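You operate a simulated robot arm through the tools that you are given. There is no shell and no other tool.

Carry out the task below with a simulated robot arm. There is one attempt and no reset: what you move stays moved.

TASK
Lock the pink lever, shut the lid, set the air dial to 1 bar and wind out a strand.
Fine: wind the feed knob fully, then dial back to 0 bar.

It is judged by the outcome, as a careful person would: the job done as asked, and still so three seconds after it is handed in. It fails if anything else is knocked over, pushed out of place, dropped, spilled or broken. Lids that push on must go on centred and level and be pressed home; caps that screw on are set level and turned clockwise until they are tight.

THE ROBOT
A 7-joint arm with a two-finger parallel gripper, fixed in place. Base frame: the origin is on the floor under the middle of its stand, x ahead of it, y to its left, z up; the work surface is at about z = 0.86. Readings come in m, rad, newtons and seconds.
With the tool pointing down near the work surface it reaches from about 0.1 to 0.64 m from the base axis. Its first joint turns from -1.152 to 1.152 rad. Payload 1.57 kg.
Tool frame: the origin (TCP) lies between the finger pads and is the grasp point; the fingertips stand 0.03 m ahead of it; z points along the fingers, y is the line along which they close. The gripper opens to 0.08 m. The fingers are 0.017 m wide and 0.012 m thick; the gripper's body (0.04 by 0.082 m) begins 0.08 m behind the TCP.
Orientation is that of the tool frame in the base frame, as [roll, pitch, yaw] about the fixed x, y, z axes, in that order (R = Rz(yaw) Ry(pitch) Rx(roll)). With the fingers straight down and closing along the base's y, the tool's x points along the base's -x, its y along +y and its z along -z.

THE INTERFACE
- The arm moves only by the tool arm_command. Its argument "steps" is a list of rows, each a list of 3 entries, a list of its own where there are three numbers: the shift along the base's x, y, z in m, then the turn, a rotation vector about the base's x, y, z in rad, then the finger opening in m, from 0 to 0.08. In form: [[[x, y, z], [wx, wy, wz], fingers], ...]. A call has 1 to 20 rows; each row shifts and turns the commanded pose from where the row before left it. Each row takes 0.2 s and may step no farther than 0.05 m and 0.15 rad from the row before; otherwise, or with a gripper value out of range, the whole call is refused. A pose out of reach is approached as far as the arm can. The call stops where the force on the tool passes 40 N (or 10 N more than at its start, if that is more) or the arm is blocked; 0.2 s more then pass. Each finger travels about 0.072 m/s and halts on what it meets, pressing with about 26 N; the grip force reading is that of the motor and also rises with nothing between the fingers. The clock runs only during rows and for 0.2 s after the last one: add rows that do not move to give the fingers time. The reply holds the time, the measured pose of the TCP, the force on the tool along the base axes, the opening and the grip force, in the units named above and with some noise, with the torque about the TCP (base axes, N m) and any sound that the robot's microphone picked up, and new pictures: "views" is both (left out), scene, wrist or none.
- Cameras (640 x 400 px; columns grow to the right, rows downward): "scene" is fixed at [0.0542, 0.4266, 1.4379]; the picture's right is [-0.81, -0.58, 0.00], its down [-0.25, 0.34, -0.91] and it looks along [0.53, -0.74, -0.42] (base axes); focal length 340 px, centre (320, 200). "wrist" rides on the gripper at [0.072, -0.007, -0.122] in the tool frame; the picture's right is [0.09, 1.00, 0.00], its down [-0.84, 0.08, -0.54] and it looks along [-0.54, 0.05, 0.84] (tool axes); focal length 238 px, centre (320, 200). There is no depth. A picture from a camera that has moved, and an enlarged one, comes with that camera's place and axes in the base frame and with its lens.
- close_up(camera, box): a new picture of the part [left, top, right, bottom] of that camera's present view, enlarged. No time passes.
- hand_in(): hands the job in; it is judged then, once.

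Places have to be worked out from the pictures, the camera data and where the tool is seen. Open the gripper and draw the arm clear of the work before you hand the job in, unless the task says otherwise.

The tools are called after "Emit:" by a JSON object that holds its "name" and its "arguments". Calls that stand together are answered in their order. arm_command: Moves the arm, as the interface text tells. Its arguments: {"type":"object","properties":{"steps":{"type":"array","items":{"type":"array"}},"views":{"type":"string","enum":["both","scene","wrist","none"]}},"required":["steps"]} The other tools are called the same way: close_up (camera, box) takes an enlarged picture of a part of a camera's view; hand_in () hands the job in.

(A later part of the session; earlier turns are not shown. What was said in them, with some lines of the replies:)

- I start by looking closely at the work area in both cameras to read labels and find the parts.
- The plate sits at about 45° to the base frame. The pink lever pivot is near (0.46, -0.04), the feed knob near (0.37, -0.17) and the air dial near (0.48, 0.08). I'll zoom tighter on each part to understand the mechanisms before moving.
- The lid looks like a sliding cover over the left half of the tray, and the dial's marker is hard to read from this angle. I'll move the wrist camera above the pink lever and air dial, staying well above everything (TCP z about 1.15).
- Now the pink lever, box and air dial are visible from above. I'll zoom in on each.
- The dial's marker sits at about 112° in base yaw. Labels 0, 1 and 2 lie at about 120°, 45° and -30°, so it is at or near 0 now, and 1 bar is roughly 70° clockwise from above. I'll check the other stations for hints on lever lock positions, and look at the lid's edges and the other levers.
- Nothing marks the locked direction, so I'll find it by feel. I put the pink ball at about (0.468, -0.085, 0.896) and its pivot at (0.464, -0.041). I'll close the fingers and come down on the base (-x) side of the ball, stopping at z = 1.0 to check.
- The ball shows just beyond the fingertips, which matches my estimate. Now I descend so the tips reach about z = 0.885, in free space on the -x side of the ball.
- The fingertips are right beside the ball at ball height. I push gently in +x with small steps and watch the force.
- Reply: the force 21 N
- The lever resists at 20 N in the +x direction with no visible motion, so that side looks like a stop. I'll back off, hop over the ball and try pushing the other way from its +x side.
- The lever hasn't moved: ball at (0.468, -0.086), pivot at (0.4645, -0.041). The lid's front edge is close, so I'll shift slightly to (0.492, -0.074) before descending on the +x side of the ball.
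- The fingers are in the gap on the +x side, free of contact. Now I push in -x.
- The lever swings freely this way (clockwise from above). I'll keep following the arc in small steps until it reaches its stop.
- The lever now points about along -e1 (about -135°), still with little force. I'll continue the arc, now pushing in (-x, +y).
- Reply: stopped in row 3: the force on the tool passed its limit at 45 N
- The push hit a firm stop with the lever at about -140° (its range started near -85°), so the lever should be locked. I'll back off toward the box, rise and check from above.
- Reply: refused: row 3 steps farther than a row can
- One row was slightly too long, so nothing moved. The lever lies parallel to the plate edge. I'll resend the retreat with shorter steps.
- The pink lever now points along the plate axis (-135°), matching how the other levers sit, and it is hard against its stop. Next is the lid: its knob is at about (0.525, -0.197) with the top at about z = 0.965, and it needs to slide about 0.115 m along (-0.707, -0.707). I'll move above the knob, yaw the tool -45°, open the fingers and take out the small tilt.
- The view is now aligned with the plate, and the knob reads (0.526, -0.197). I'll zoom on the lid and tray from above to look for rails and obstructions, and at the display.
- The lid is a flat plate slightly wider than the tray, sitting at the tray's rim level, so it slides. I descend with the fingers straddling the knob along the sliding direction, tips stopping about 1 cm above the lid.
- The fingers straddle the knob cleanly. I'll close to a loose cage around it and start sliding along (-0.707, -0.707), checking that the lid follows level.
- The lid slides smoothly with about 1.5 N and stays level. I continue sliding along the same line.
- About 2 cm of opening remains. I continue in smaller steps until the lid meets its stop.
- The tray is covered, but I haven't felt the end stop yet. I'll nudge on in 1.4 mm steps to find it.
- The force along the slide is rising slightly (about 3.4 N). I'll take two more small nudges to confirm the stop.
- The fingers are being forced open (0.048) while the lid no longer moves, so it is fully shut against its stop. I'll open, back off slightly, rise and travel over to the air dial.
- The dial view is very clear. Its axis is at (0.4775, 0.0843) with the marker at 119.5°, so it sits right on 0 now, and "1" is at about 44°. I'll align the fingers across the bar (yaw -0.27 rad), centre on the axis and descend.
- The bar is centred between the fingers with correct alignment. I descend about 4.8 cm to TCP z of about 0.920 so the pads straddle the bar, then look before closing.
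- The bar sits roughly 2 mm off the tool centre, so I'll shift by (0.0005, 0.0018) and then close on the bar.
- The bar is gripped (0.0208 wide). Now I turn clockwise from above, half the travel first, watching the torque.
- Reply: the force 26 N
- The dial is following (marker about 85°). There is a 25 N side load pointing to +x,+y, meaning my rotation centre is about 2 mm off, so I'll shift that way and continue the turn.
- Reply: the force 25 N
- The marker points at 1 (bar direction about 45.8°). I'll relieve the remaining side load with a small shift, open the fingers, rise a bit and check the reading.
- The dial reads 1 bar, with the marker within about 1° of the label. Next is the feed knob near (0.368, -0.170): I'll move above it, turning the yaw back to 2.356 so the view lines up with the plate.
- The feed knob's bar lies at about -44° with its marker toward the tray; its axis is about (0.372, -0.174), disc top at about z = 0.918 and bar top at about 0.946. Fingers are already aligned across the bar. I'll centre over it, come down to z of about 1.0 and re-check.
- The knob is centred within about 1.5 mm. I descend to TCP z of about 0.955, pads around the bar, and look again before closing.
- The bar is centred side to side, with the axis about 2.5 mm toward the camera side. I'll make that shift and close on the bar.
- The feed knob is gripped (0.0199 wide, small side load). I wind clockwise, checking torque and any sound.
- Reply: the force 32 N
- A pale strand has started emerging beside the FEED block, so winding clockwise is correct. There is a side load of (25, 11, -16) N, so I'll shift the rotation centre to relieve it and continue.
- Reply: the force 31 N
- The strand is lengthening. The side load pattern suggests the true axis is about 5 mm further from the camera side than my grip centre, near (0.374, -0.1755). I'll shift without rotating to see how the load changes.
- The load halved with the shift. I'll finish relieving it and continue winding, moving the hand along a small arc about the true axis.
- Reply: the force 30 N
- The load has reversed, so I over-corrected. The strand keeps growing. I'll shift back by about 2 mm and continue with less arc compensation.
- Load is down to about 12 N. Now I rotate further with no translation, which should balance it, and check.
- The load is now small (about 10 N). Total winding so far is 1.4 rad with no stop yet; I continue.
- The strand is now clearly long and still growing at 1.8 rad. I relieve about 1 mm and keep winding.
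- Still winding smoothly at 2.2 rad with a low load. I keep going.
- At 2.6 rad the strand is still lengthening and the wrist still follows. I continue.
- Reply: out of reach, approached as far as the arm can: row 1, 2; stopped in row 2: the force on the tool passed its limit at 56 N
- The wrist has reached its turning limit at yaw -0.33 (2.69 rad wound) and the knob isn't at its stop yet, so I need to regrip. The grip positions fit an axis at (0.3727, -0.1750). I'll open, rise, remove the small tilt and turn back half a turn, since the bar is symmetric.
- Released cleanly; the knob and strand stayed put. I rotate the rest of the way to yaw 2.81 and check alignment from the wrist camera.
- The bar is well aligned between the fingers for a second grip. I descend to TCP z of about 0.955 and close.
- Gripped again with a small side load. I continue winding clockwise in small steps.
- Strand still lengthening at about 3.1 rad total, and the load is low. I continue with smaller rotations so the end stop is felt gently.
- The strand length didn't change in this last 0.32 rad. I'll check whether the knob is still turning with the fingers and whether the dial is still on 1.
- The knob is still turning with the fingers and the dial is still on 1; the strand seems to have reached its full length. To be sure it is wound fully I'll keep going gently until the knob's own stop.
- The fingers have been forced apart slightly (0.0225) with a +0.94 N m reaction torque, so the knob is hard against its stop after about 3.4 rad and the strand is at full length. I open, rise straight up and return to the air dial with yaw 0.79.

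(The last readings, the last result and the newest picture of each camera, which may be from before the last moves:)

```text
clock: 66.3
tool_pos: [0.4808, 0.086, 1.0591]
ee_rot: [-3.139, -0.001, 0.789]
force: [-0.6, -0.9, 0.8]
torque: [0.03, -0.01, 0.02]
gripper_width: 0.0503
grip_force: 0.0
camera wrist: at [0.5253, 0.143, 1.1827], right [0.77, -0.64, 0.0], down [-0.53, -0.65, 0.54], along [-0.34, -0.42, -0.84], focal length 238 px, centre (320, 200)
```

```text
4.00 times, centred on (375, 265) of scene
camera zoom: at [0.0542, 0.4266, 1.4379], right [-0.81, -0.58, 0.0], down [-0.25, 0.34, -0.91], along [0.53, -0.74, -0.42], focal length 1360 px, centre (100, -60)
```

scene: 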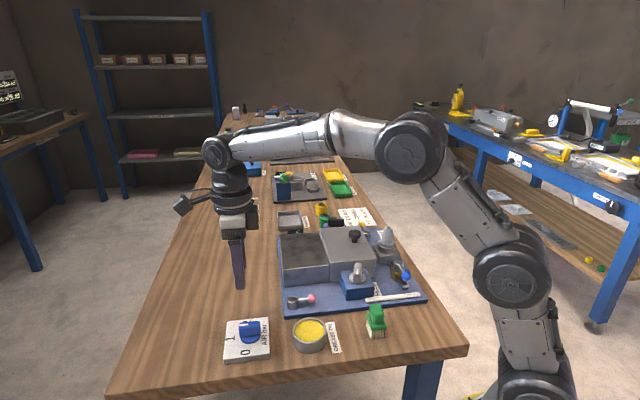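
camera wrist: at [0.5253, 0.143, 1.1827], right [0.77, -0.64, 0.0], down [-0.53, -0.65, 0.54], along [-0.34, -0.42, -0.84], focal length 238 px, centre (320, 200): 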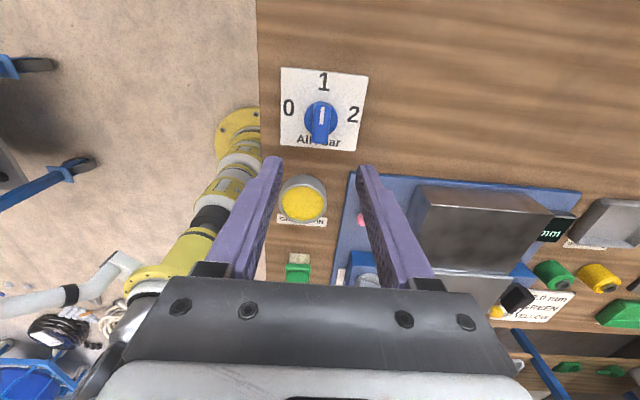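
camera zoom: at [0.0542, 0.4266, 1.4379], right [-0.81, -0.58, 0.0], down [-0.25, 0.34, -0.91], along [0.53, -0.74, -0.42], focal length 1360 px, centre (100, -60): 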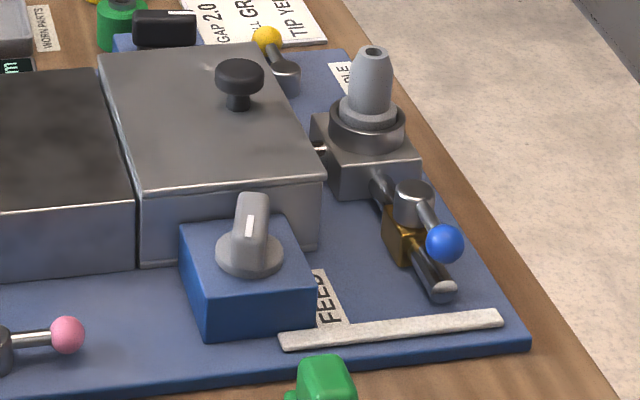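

The strand lies complete beside the FEED block, and the knob, lid and lever all look right. Fitting my earlier grip data puts the dial axis at (0.4794, 0.0820). I shift onto it and descend for the grip.

Emit:
{"name": "arm_command", "arguments": {"steps": [[[-0.0013, -0.0038, -0.035], [0, 0, 0], 0.05], [[0, 0, -0.035], [0, 0, 0], 0.05], [[0, 0, -0.035], [0, 0, 0], 0.05], [[0, 0, -0.02], [0, 0, 0], 0.05], [[0, 0, -0.013], [0, 0, 0], 0.05], [[0, 0, 0], [0, 0, 0], 0.05]], "views": "both"}}

Emit:
{"name": "close_up", "arguments": {"camera": "wrist", "box": [240, 100, 400, 220]}}

```text
clock: 67.8
tool_pos: [0.4798, 0.0823, 0.9184]
ee_rot: [-3.14, -0.003, 0.791]
force: [-0.7, 0.0, -0.1]
torque: [0.01, 0.02, -0.01]
gripper_width: 0.05
grip_force: 0.0
camera wrist: at [0.5235, 0.1383, 1.0423], right [0.77, -0.63, 0.0], down [-0.53, -0.65, 0.54], along [-0.34, -0.42, -0.84], focal length 238 px, centre (320, 200)
```

scene: 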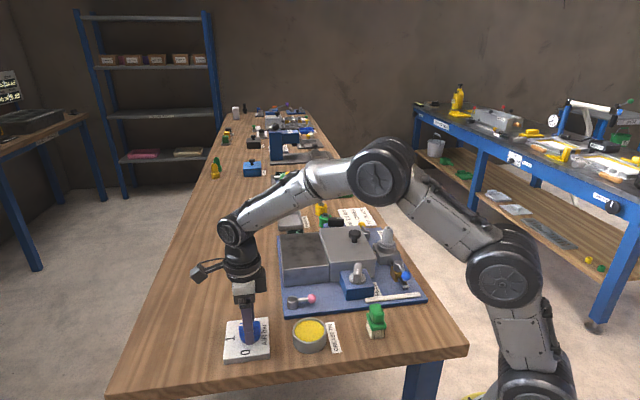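
wrist: 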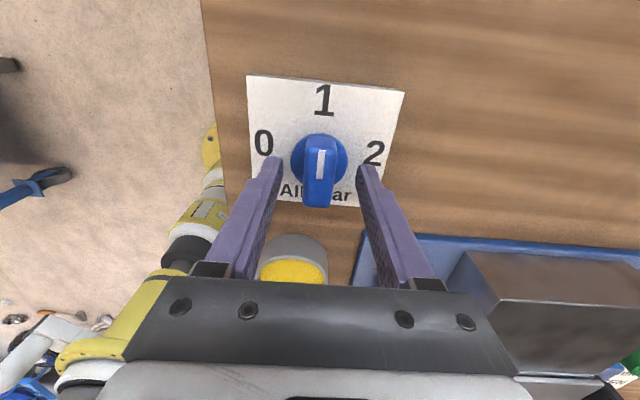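

```text
3.33 times, centred on (320, 160) of wrist
camera zoom: at [0.5235, 0.1383, 1.0423], right [0.77, -0.63, 0.0], down [-0.53, -0.65, 0.54], along [-0.34, -0.42, -0.84], focal length 794 px, centre (320, 333)
```

zoom: 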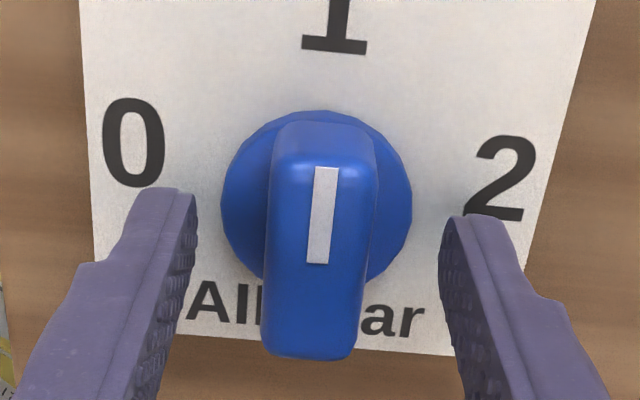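

The bar is centred between the fingers. I close on it and begin turning counter-clockwise back toward 0.

Emit:
{"name": "arm_command", "arguments": {"steps": [[[0, 0, 0], [0, 0, 0], 0.03], [[0, 0, 0], [0, 0, 0], 0.01], [[0, 0, 0], [0, 0, 0], 0.005], [[0, 0, 0], [0, 0, 0], 0.005], [[0, 0, 0], [0, 0, 0.1], 0.005], [[0, 0, 0], [0, 0, 0.1], 0.005], [[0, 0, 0], [0, 0, 0.1], 0.005], [[0, 0, 0], [0, 0, 0.1], 0.005], [[0, 0, 0], [0, 0, 0], 0.005]], "views": "scene"}}

Emit:
{"name": "close_up", "arguments": {"camera": "scene", "box": [210, 280, 300, 365]}}

```text
clock: 69.8
tool_pos: [0.4784, 0.0831, 0.9191]
ee_rot: [-3.139, -0.001, 1.192]
force: [-2.9, 11.7, -12.1]
torque: [0.14, -0.43, -0.02]
gripper_width: 0.02
grip_force: 33.1
```

scene: 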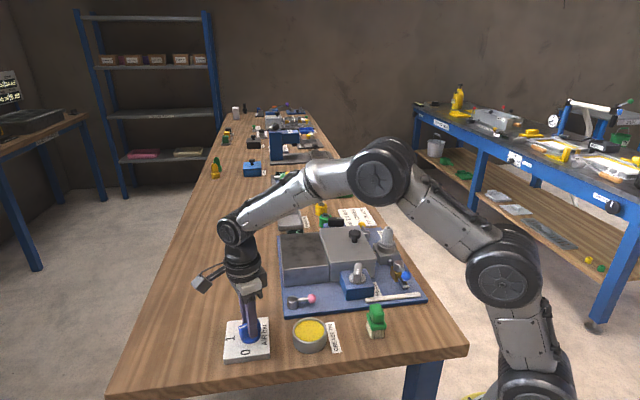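

```text
4.71 times, centred on (255, 322) of scene
camera zoom: at [0.0543, 0.427, 1.4378], right [-0.81, -0.58, 0.0], down [-0.25, 0.34, -0.91], along [0.53, -0.74, -0.42], focal length 1600 px, centre (626, -376)
```

zoom: 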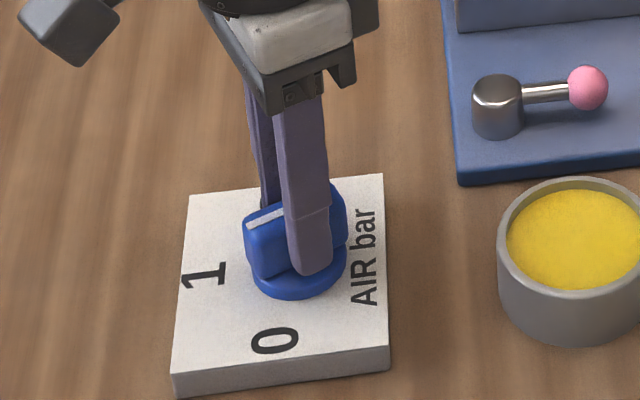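

The dial is following with a low load. I continue counter-clockwise another 0.7 rad.

Emit:
{"name": "arm_command", "arguments": {"steps": [[[0, 0.0006, -0.0005], [0, 0, 0.1], 0.005], [[0, 0, 0], [0, 0, 0.1], 0.005], [[0, 0, 0], [0, 0, 0.1], 0.005], [[0, 0, 0], [0, 0, 0.1], 0.005], [[0, 0, 0], [0, 0, 0.1], 0.005], [[0, 0, 0], [0, 0, 0.1], 0.005], [[0, 0, 0], [0, 0, 0.1], 0.005], [[0, 0, 0], [0, 0, 0], 0.005]], "views": "both"}}

Emit:
{"name": "close_up", "arguments": {"camera": "wrist", "box": [220, 60, 420, 220]}}

```text
clock: 71.5
tool_pos: [0.4796, 0.0828, 0.9195]
ee_rot: [-3.139, -0.002, 1.89]
force: [-5.1, 10.4, -18.8]
torque: [-0.03, -0.38, -0.02]
gripper_width: 0.02
grip_force: 33.7
camera wrist: at [0.4493, 0.1491, 1.0426], right [0.92, 0.4, 0.0], down [0.34, -0.77, 0.54], along [0.21, -0.5, -0.84], focal length 238 px, centre (320, 200)
```

scene: 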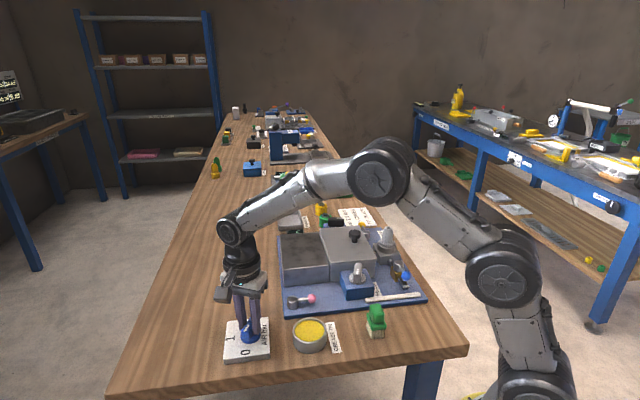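
wrist: 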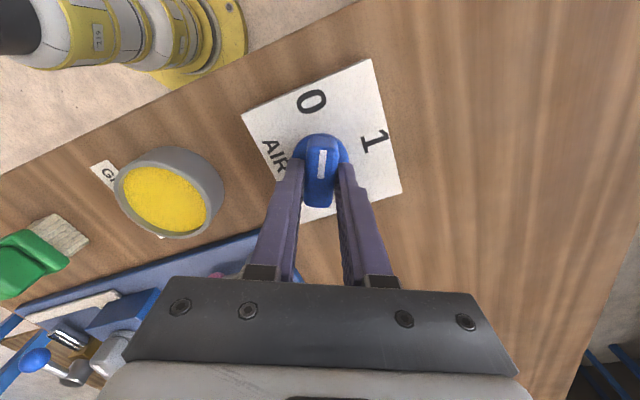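

```text
2.50 times, centred on (320, 140) of wrist
camera zoom: at [0.4493, 0.1491, 1.0426], right [0.92, 0.4, 0.0], down [0.34, -0.77, 0.54], along [0.21, -0.5, -0.84], focal length 596 px, centre (320, 350)
```

zoom: 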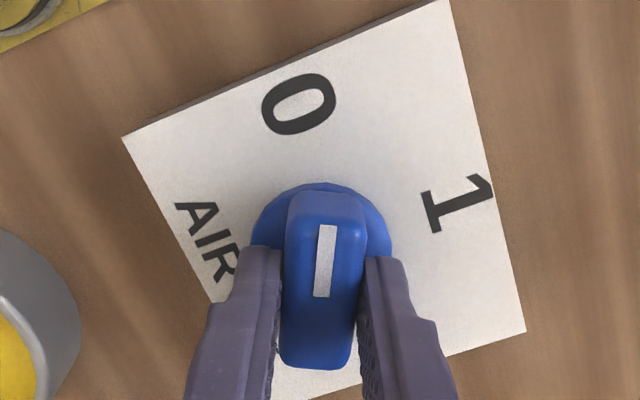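

The marker is about 12° short of 0. I make the last 0.2 rad in small steps, feeling for the zero stop.

Emit:
{"name": "arm_command", "arguments": {"steps": [[[0, 0.0004, -0.001], [0, 0, 0.05], 0.005], [[0, 0, 0], [0, 0, 0.05], 0.005], [[0, 0, 0], [0, 0, 0.05], 0.005], [[0, 0, 0], [0, 0, 0.05], 0.005], [[0, 0, 0], [0, 0, 0], 0.005]], "views": "both"}}

Emit:
{"name": "close_up", "arguments": {"camera": "wrist", "box": [220, 60, 420, 220]}}

```text
clock: 72.8
tool_pos: [0.4805, 0.0825, 0.9195]
ee_rot: [-3.141, -0.003, 2.092]
force: [-9.6, 1.2, -6.6]
torque: [0.13, -0.23, -0.79]
gripper_width: 0.021
grip_force: 34.5
camera wrist: at [0.437, 0.1416, 1.0426], right [0.82, 0.57, 0.0], down [0.48, -0.69, 0.54], along [0.31, -0.44, -0.84], focal length 238 px, centre (320, 200)
```

scene: 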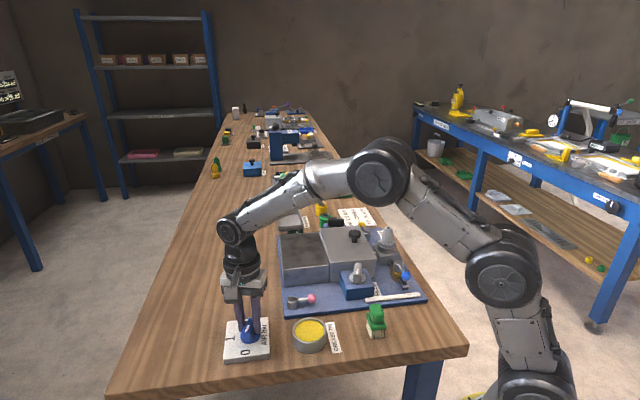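
wrist: 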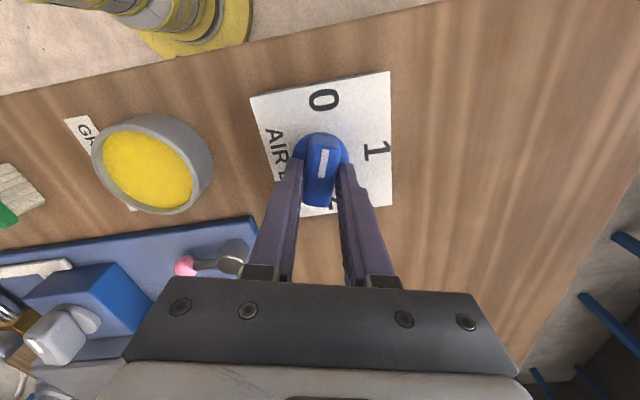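

```text
2.50 times, centred on (320, 140) of wrist
camera zoom: at [0.437, 0.1416, 1.0426], right [0.82, 0.57, 0.0], down [0.48, -0.69, 0.54], along [0.31, -0.44, -0.84], focal length 596 px, centre (320, 350)
```

zoom: 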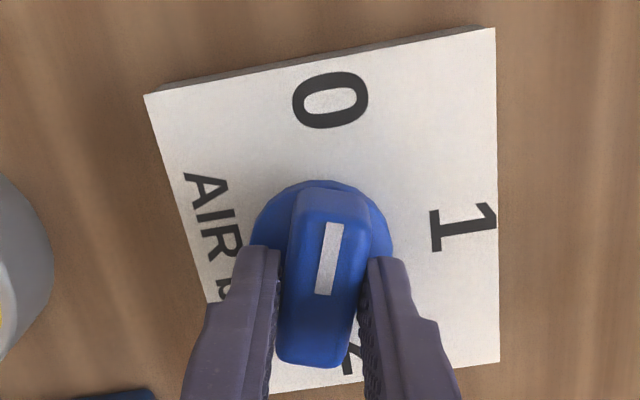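

The dial has met its zero stop (-0.79 N m, fingers spread to 0.021, as at the initial grip at 0). I open, rise straight up and check the reading.

Emit:
{"name": "arm_command", "arguments": {"steps": [[[0, 0, 0], [0, 0, 0], 0.03], [[0, 0, 0], [0, 0, 0], 0.05], [[0, 0, 0], [0, 0, 0], 0.05], [[0, 0, 0.03], [0, 0, 0], 0.05], [[0, 0, 0.04], [0, 0, 0], 0.05], [[0, 0, 0.04], [0, 0, 0], 0.05], [[0, 0, 0.04], [0, 0, 0], 0.05], [[0, 0, 0], [0, 0, 0], 0.05]], "views": "both"}}

Emit:
{"name": "close_up", "arguments": {"camera": "wrist", "box": [240, 50, 400, 170]}}

Emit:
{"name": "close_up", "arguments": {"camera": "scene", "box": [210, 215, 430, 365]}}

```text
clock: 74.5
tool_pos: [0.481, 0.0829, 1.0692]
ee_rot: [-3.141, -0.001, 2.091]
force: [-0.3, 0.1, 0.6]
torque: [0.01, 0.0, -0.01]
gripper_width: 0.0503
grip_force: 0.1
camera wrist: at [0.4384, 0.1425, 1.1915], right [0.82, 0.57, 0.0], down [0.48, -0.69, 0.54], along [0.31, -0.44, -0.84], focal length 238 px, centre (320, 200)
```

scene: 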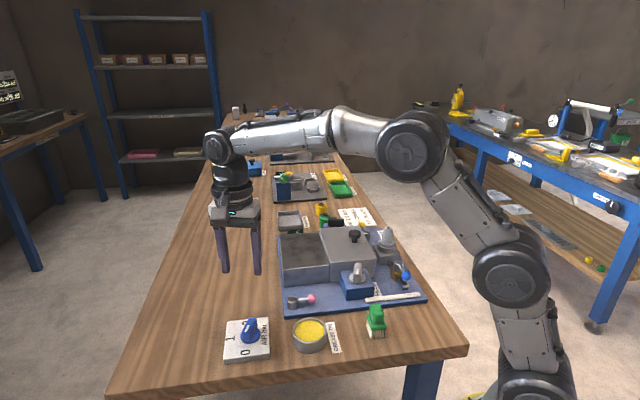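
wrist: 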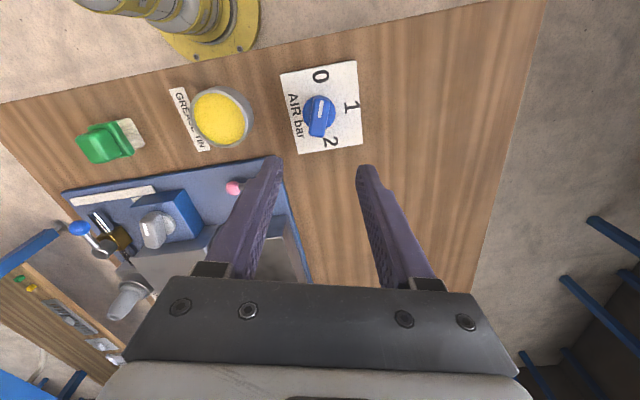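

```text
3.33 times, centred on (320, 110) of wrist
camera zoom: at [0.4384, 0.1425, 1.1915], right [0.82, 0.57, 0.0], down [0.48, -0.69, 0.54], along [0.31, -0.44, -0.84], focal length 794 px, centre (320, 500)
```

zoom: 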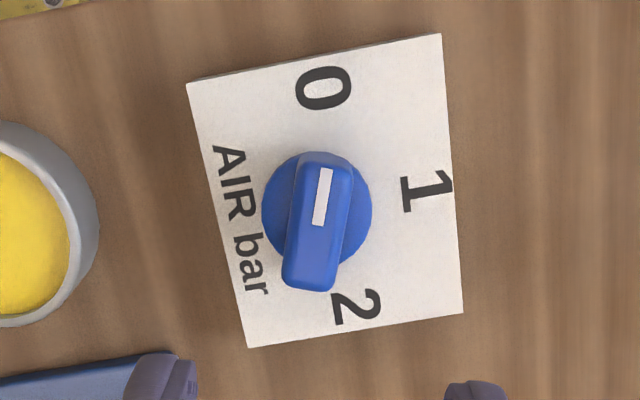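

```text
2.67 times, centred on (320, 290) of scene
camera zoom: at [0.0542, 0.4266, 1.4379], right [-0.81, -0.58, 0.0], down [-0.25, 0.34, -0.91], along [0.53, -0.74, -0.42], focal length 907 px, centre (320, -40)
```

zoom: 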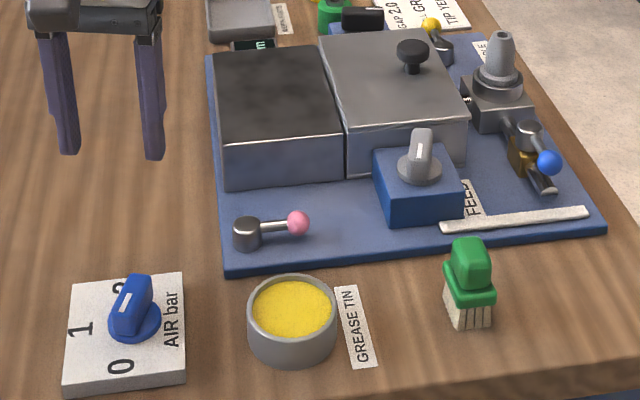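

Everything looks right. To confirm the dial is exactly back where it started (0), I return to the same viewing pose I used before and compare.

Emit:
{"name": "arm_command", "arguments": {"steps": [[[0.0037, -0.007, 0.007], [0, 0, 0.1325], 0.06], [[0.0037, -0.0069, 0.007], [0, 0, 0.1325], 0.06], [[0, 0, 0], [0, 0, 0], 0.06]], "views": "wrist"}}

Emit:
{"name": "close_up", "arguments": {"camera": "wrist", "box": [250, 50, 390, 150]}}

Emit:
{"name": "close_up", "arguments": {"camera": "wrist", "box": [0, 90, 290, 300]}}

```text
clock: 75.3
tool_pos: [0.4889, 0.0699, 1.0833]
ee_rot: [3.141, -0.001, 2.357]
force: [0.5, 0.2, -0.1]
torque: [0.0, 0.01, 0.02]
gripper_width: 0.06
grip_force: 0.1
camera wrist: at [0.431, 0.1159, 1.2059], right [0.64, 0.77, 0.0], down [0.65, -0.54, 0.54], along [0.42, -0.35, -0.84], focal length 238 px, centre (320, 200)
```

wrist: 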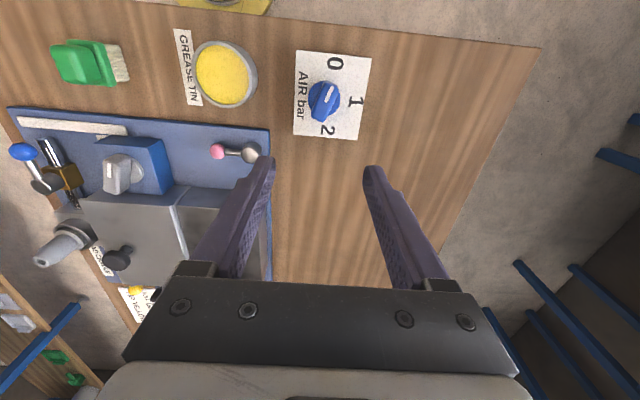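

```text
4.00 times, centred on (320, 100) of wrist
camera zoom: at [0.431, 0.1159, 1.2059], right [0.64, 0.77, 0.0], down [0.65, -0.54, 0.54], along [0.42, -0.35, -0.84], focal length 953 px, centre (320, 600)
```

zoom: 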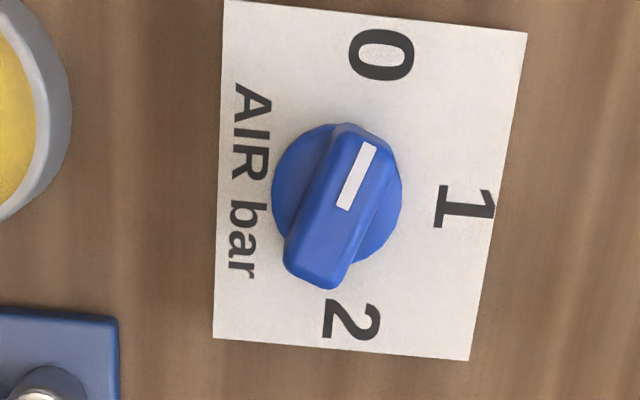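

```text
1.90 times, centred on (145, 195) of wrist
camera zoom: at [0.431, 0.1159, 1.2059], right [0.64, 0.77, 0.0], down [0.65, -0.54, 0.54], along [0.42, -0.35, -0.84], focal length 454 px, centre (653, 210)
```

zoom: 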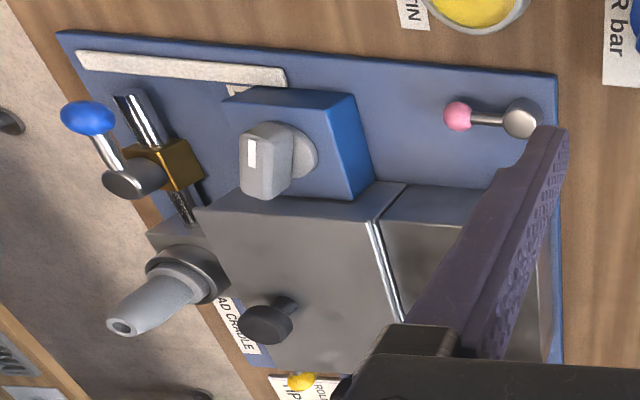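

The marker matches its starting direction on 0, the lever is locked, the lid is shut and the strand is fully out. I withdraw the arm up and clear with the gripper open, then do a last check.

Emit:
{"name": "arm_command", "arguments": {"steps": [[[0, 0, 0.045], [0, 0, 0], 0.07], [[-0.02, -0.012, 0.04], [0, 0, 0], 0.08], [[-0.027, -0.017, 0.02], [0, 0, 0], 0.08], [[-0.027, -0.017, 0.02], [0, 0, 0], 0.08], [[-0.027, -0.017, 0.02], [0, 0, 0], 0.08], [[-0.027, -0.017, 0.02], [0, 0, 0], 0.08], [[-0.027, -0.017, 0.01], [0, 0, 0], 0.08], [[0, 0, 0], [0, 0, 0], 0.08], [[0, 0, 0], [0, 0, 0], 0.08]], "views": "both"}}

Emit:
{"name": "close_up", "arguments": {"camera": "scene", "box": [270, 200, 430, 315]}}

Emit:
{"name": "close_up", "arguments": {"camera": "scene", "box": [210, 270, 330, 365]}}

```text
clock: 77.3
tool_pos: [0.3309, -0.0261, 1.2573]
ee_rot: [-3.14, -0.001, 2.356]
force: [0.4, -0.1, 0.1]
torque: [-0.01, 0.02, -0.02]
gripper_width: 0.0801
grip_force: 0.0
camera wrist: at [0.2741, 0.0192, 1.3806], right [0.64, 0.77, 0.0], down [0.65, -0.54, 0.54], along [0.42, -0.35, -0.84], focal length 238 px, centre (320, 200)
```

scene: 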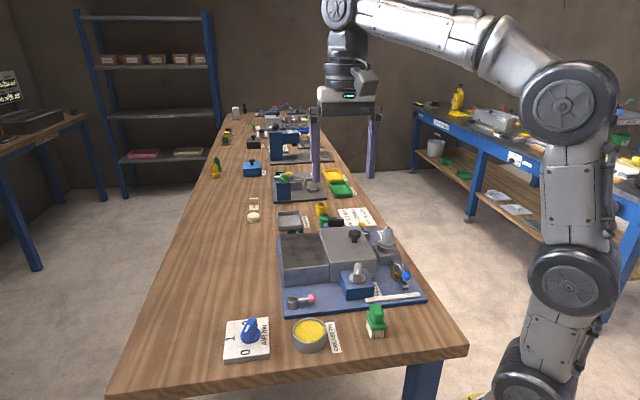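
wrist: 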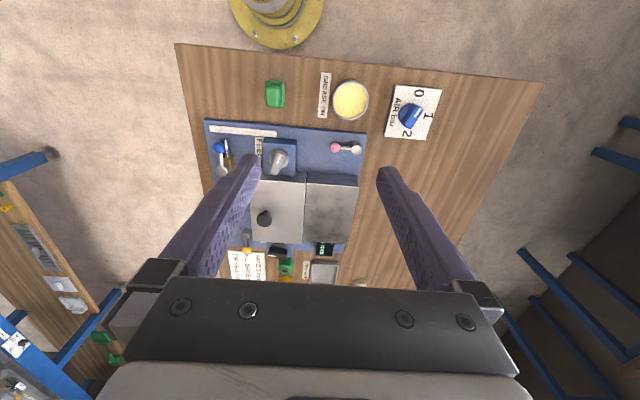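

```text
3.48 times, centred on (350, 258) of scene
camera zoom: at [0.0542, 0.4266, 1.4379], right [-0.81, -0.58, 0.0], down [-0.25, 0.34, -0.91], along [0.53, -0.74, -0.42], focal length 1183 px, centre (216, 0)
```

zoom: 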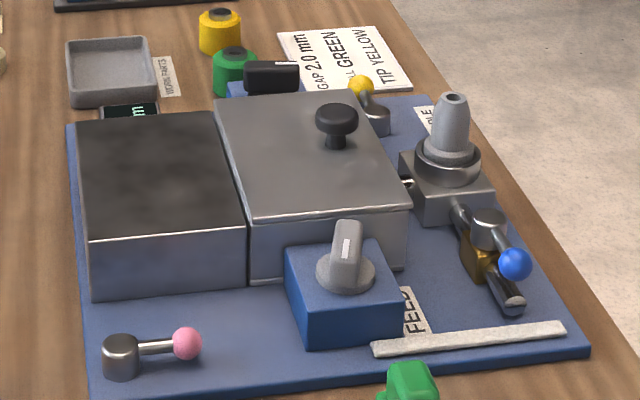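

```text
4.21 times, centred on (270, 318) of scene
camera zoom: at [0.0542, 0.4266, 1.4379], right [-0.81, -0.58, 0.0], down [-0.25, 0.34, -0.91], along [0.53, -0.74, -0.42], focal length 1432 px, centre (530, -295)
```

zoom: 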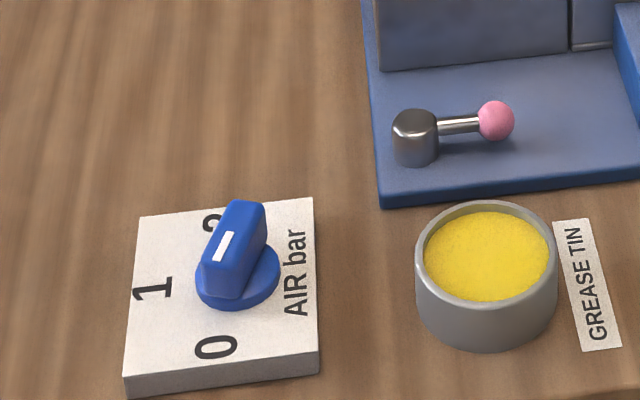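

The final pictures show the pink lever at its locked stop, the lid shut and level, the strand at full length and the air dial on 0. Nothing else has moved and the arm is clear with the gripper open, so I hand the job in.

Emit:
{"name": "hand_in", "arguments": {}}

```text
The job is handed in.
```

The job is done and handed in. I haven't seen the judge's verdict.

- **Pink lever:** swung clockwise (seen from above) to its hard stop, where it lies parallel to the plate edge. Nothing on the plate marks the locked side, so I took this as locked because the lever already sat at a stop the other way.
- **Lid:** slid over the tray until it met its stop. It sits level.
- **Air dial:** set to 1 bar before winding, then turned back to its stop at 0 bar. In the last pictures it points the same way as at the start.
- **Feed knob:** wound clockwise to its stop, about 3.4 rad in all, with one regrip when the wrist reached its turning limit. The strand stopped growing slightly before the knob reached its stop, and it lies beside the FEED block.

The arm is clear with the gripper open. In the last pictures nothing else on the bench had moved.
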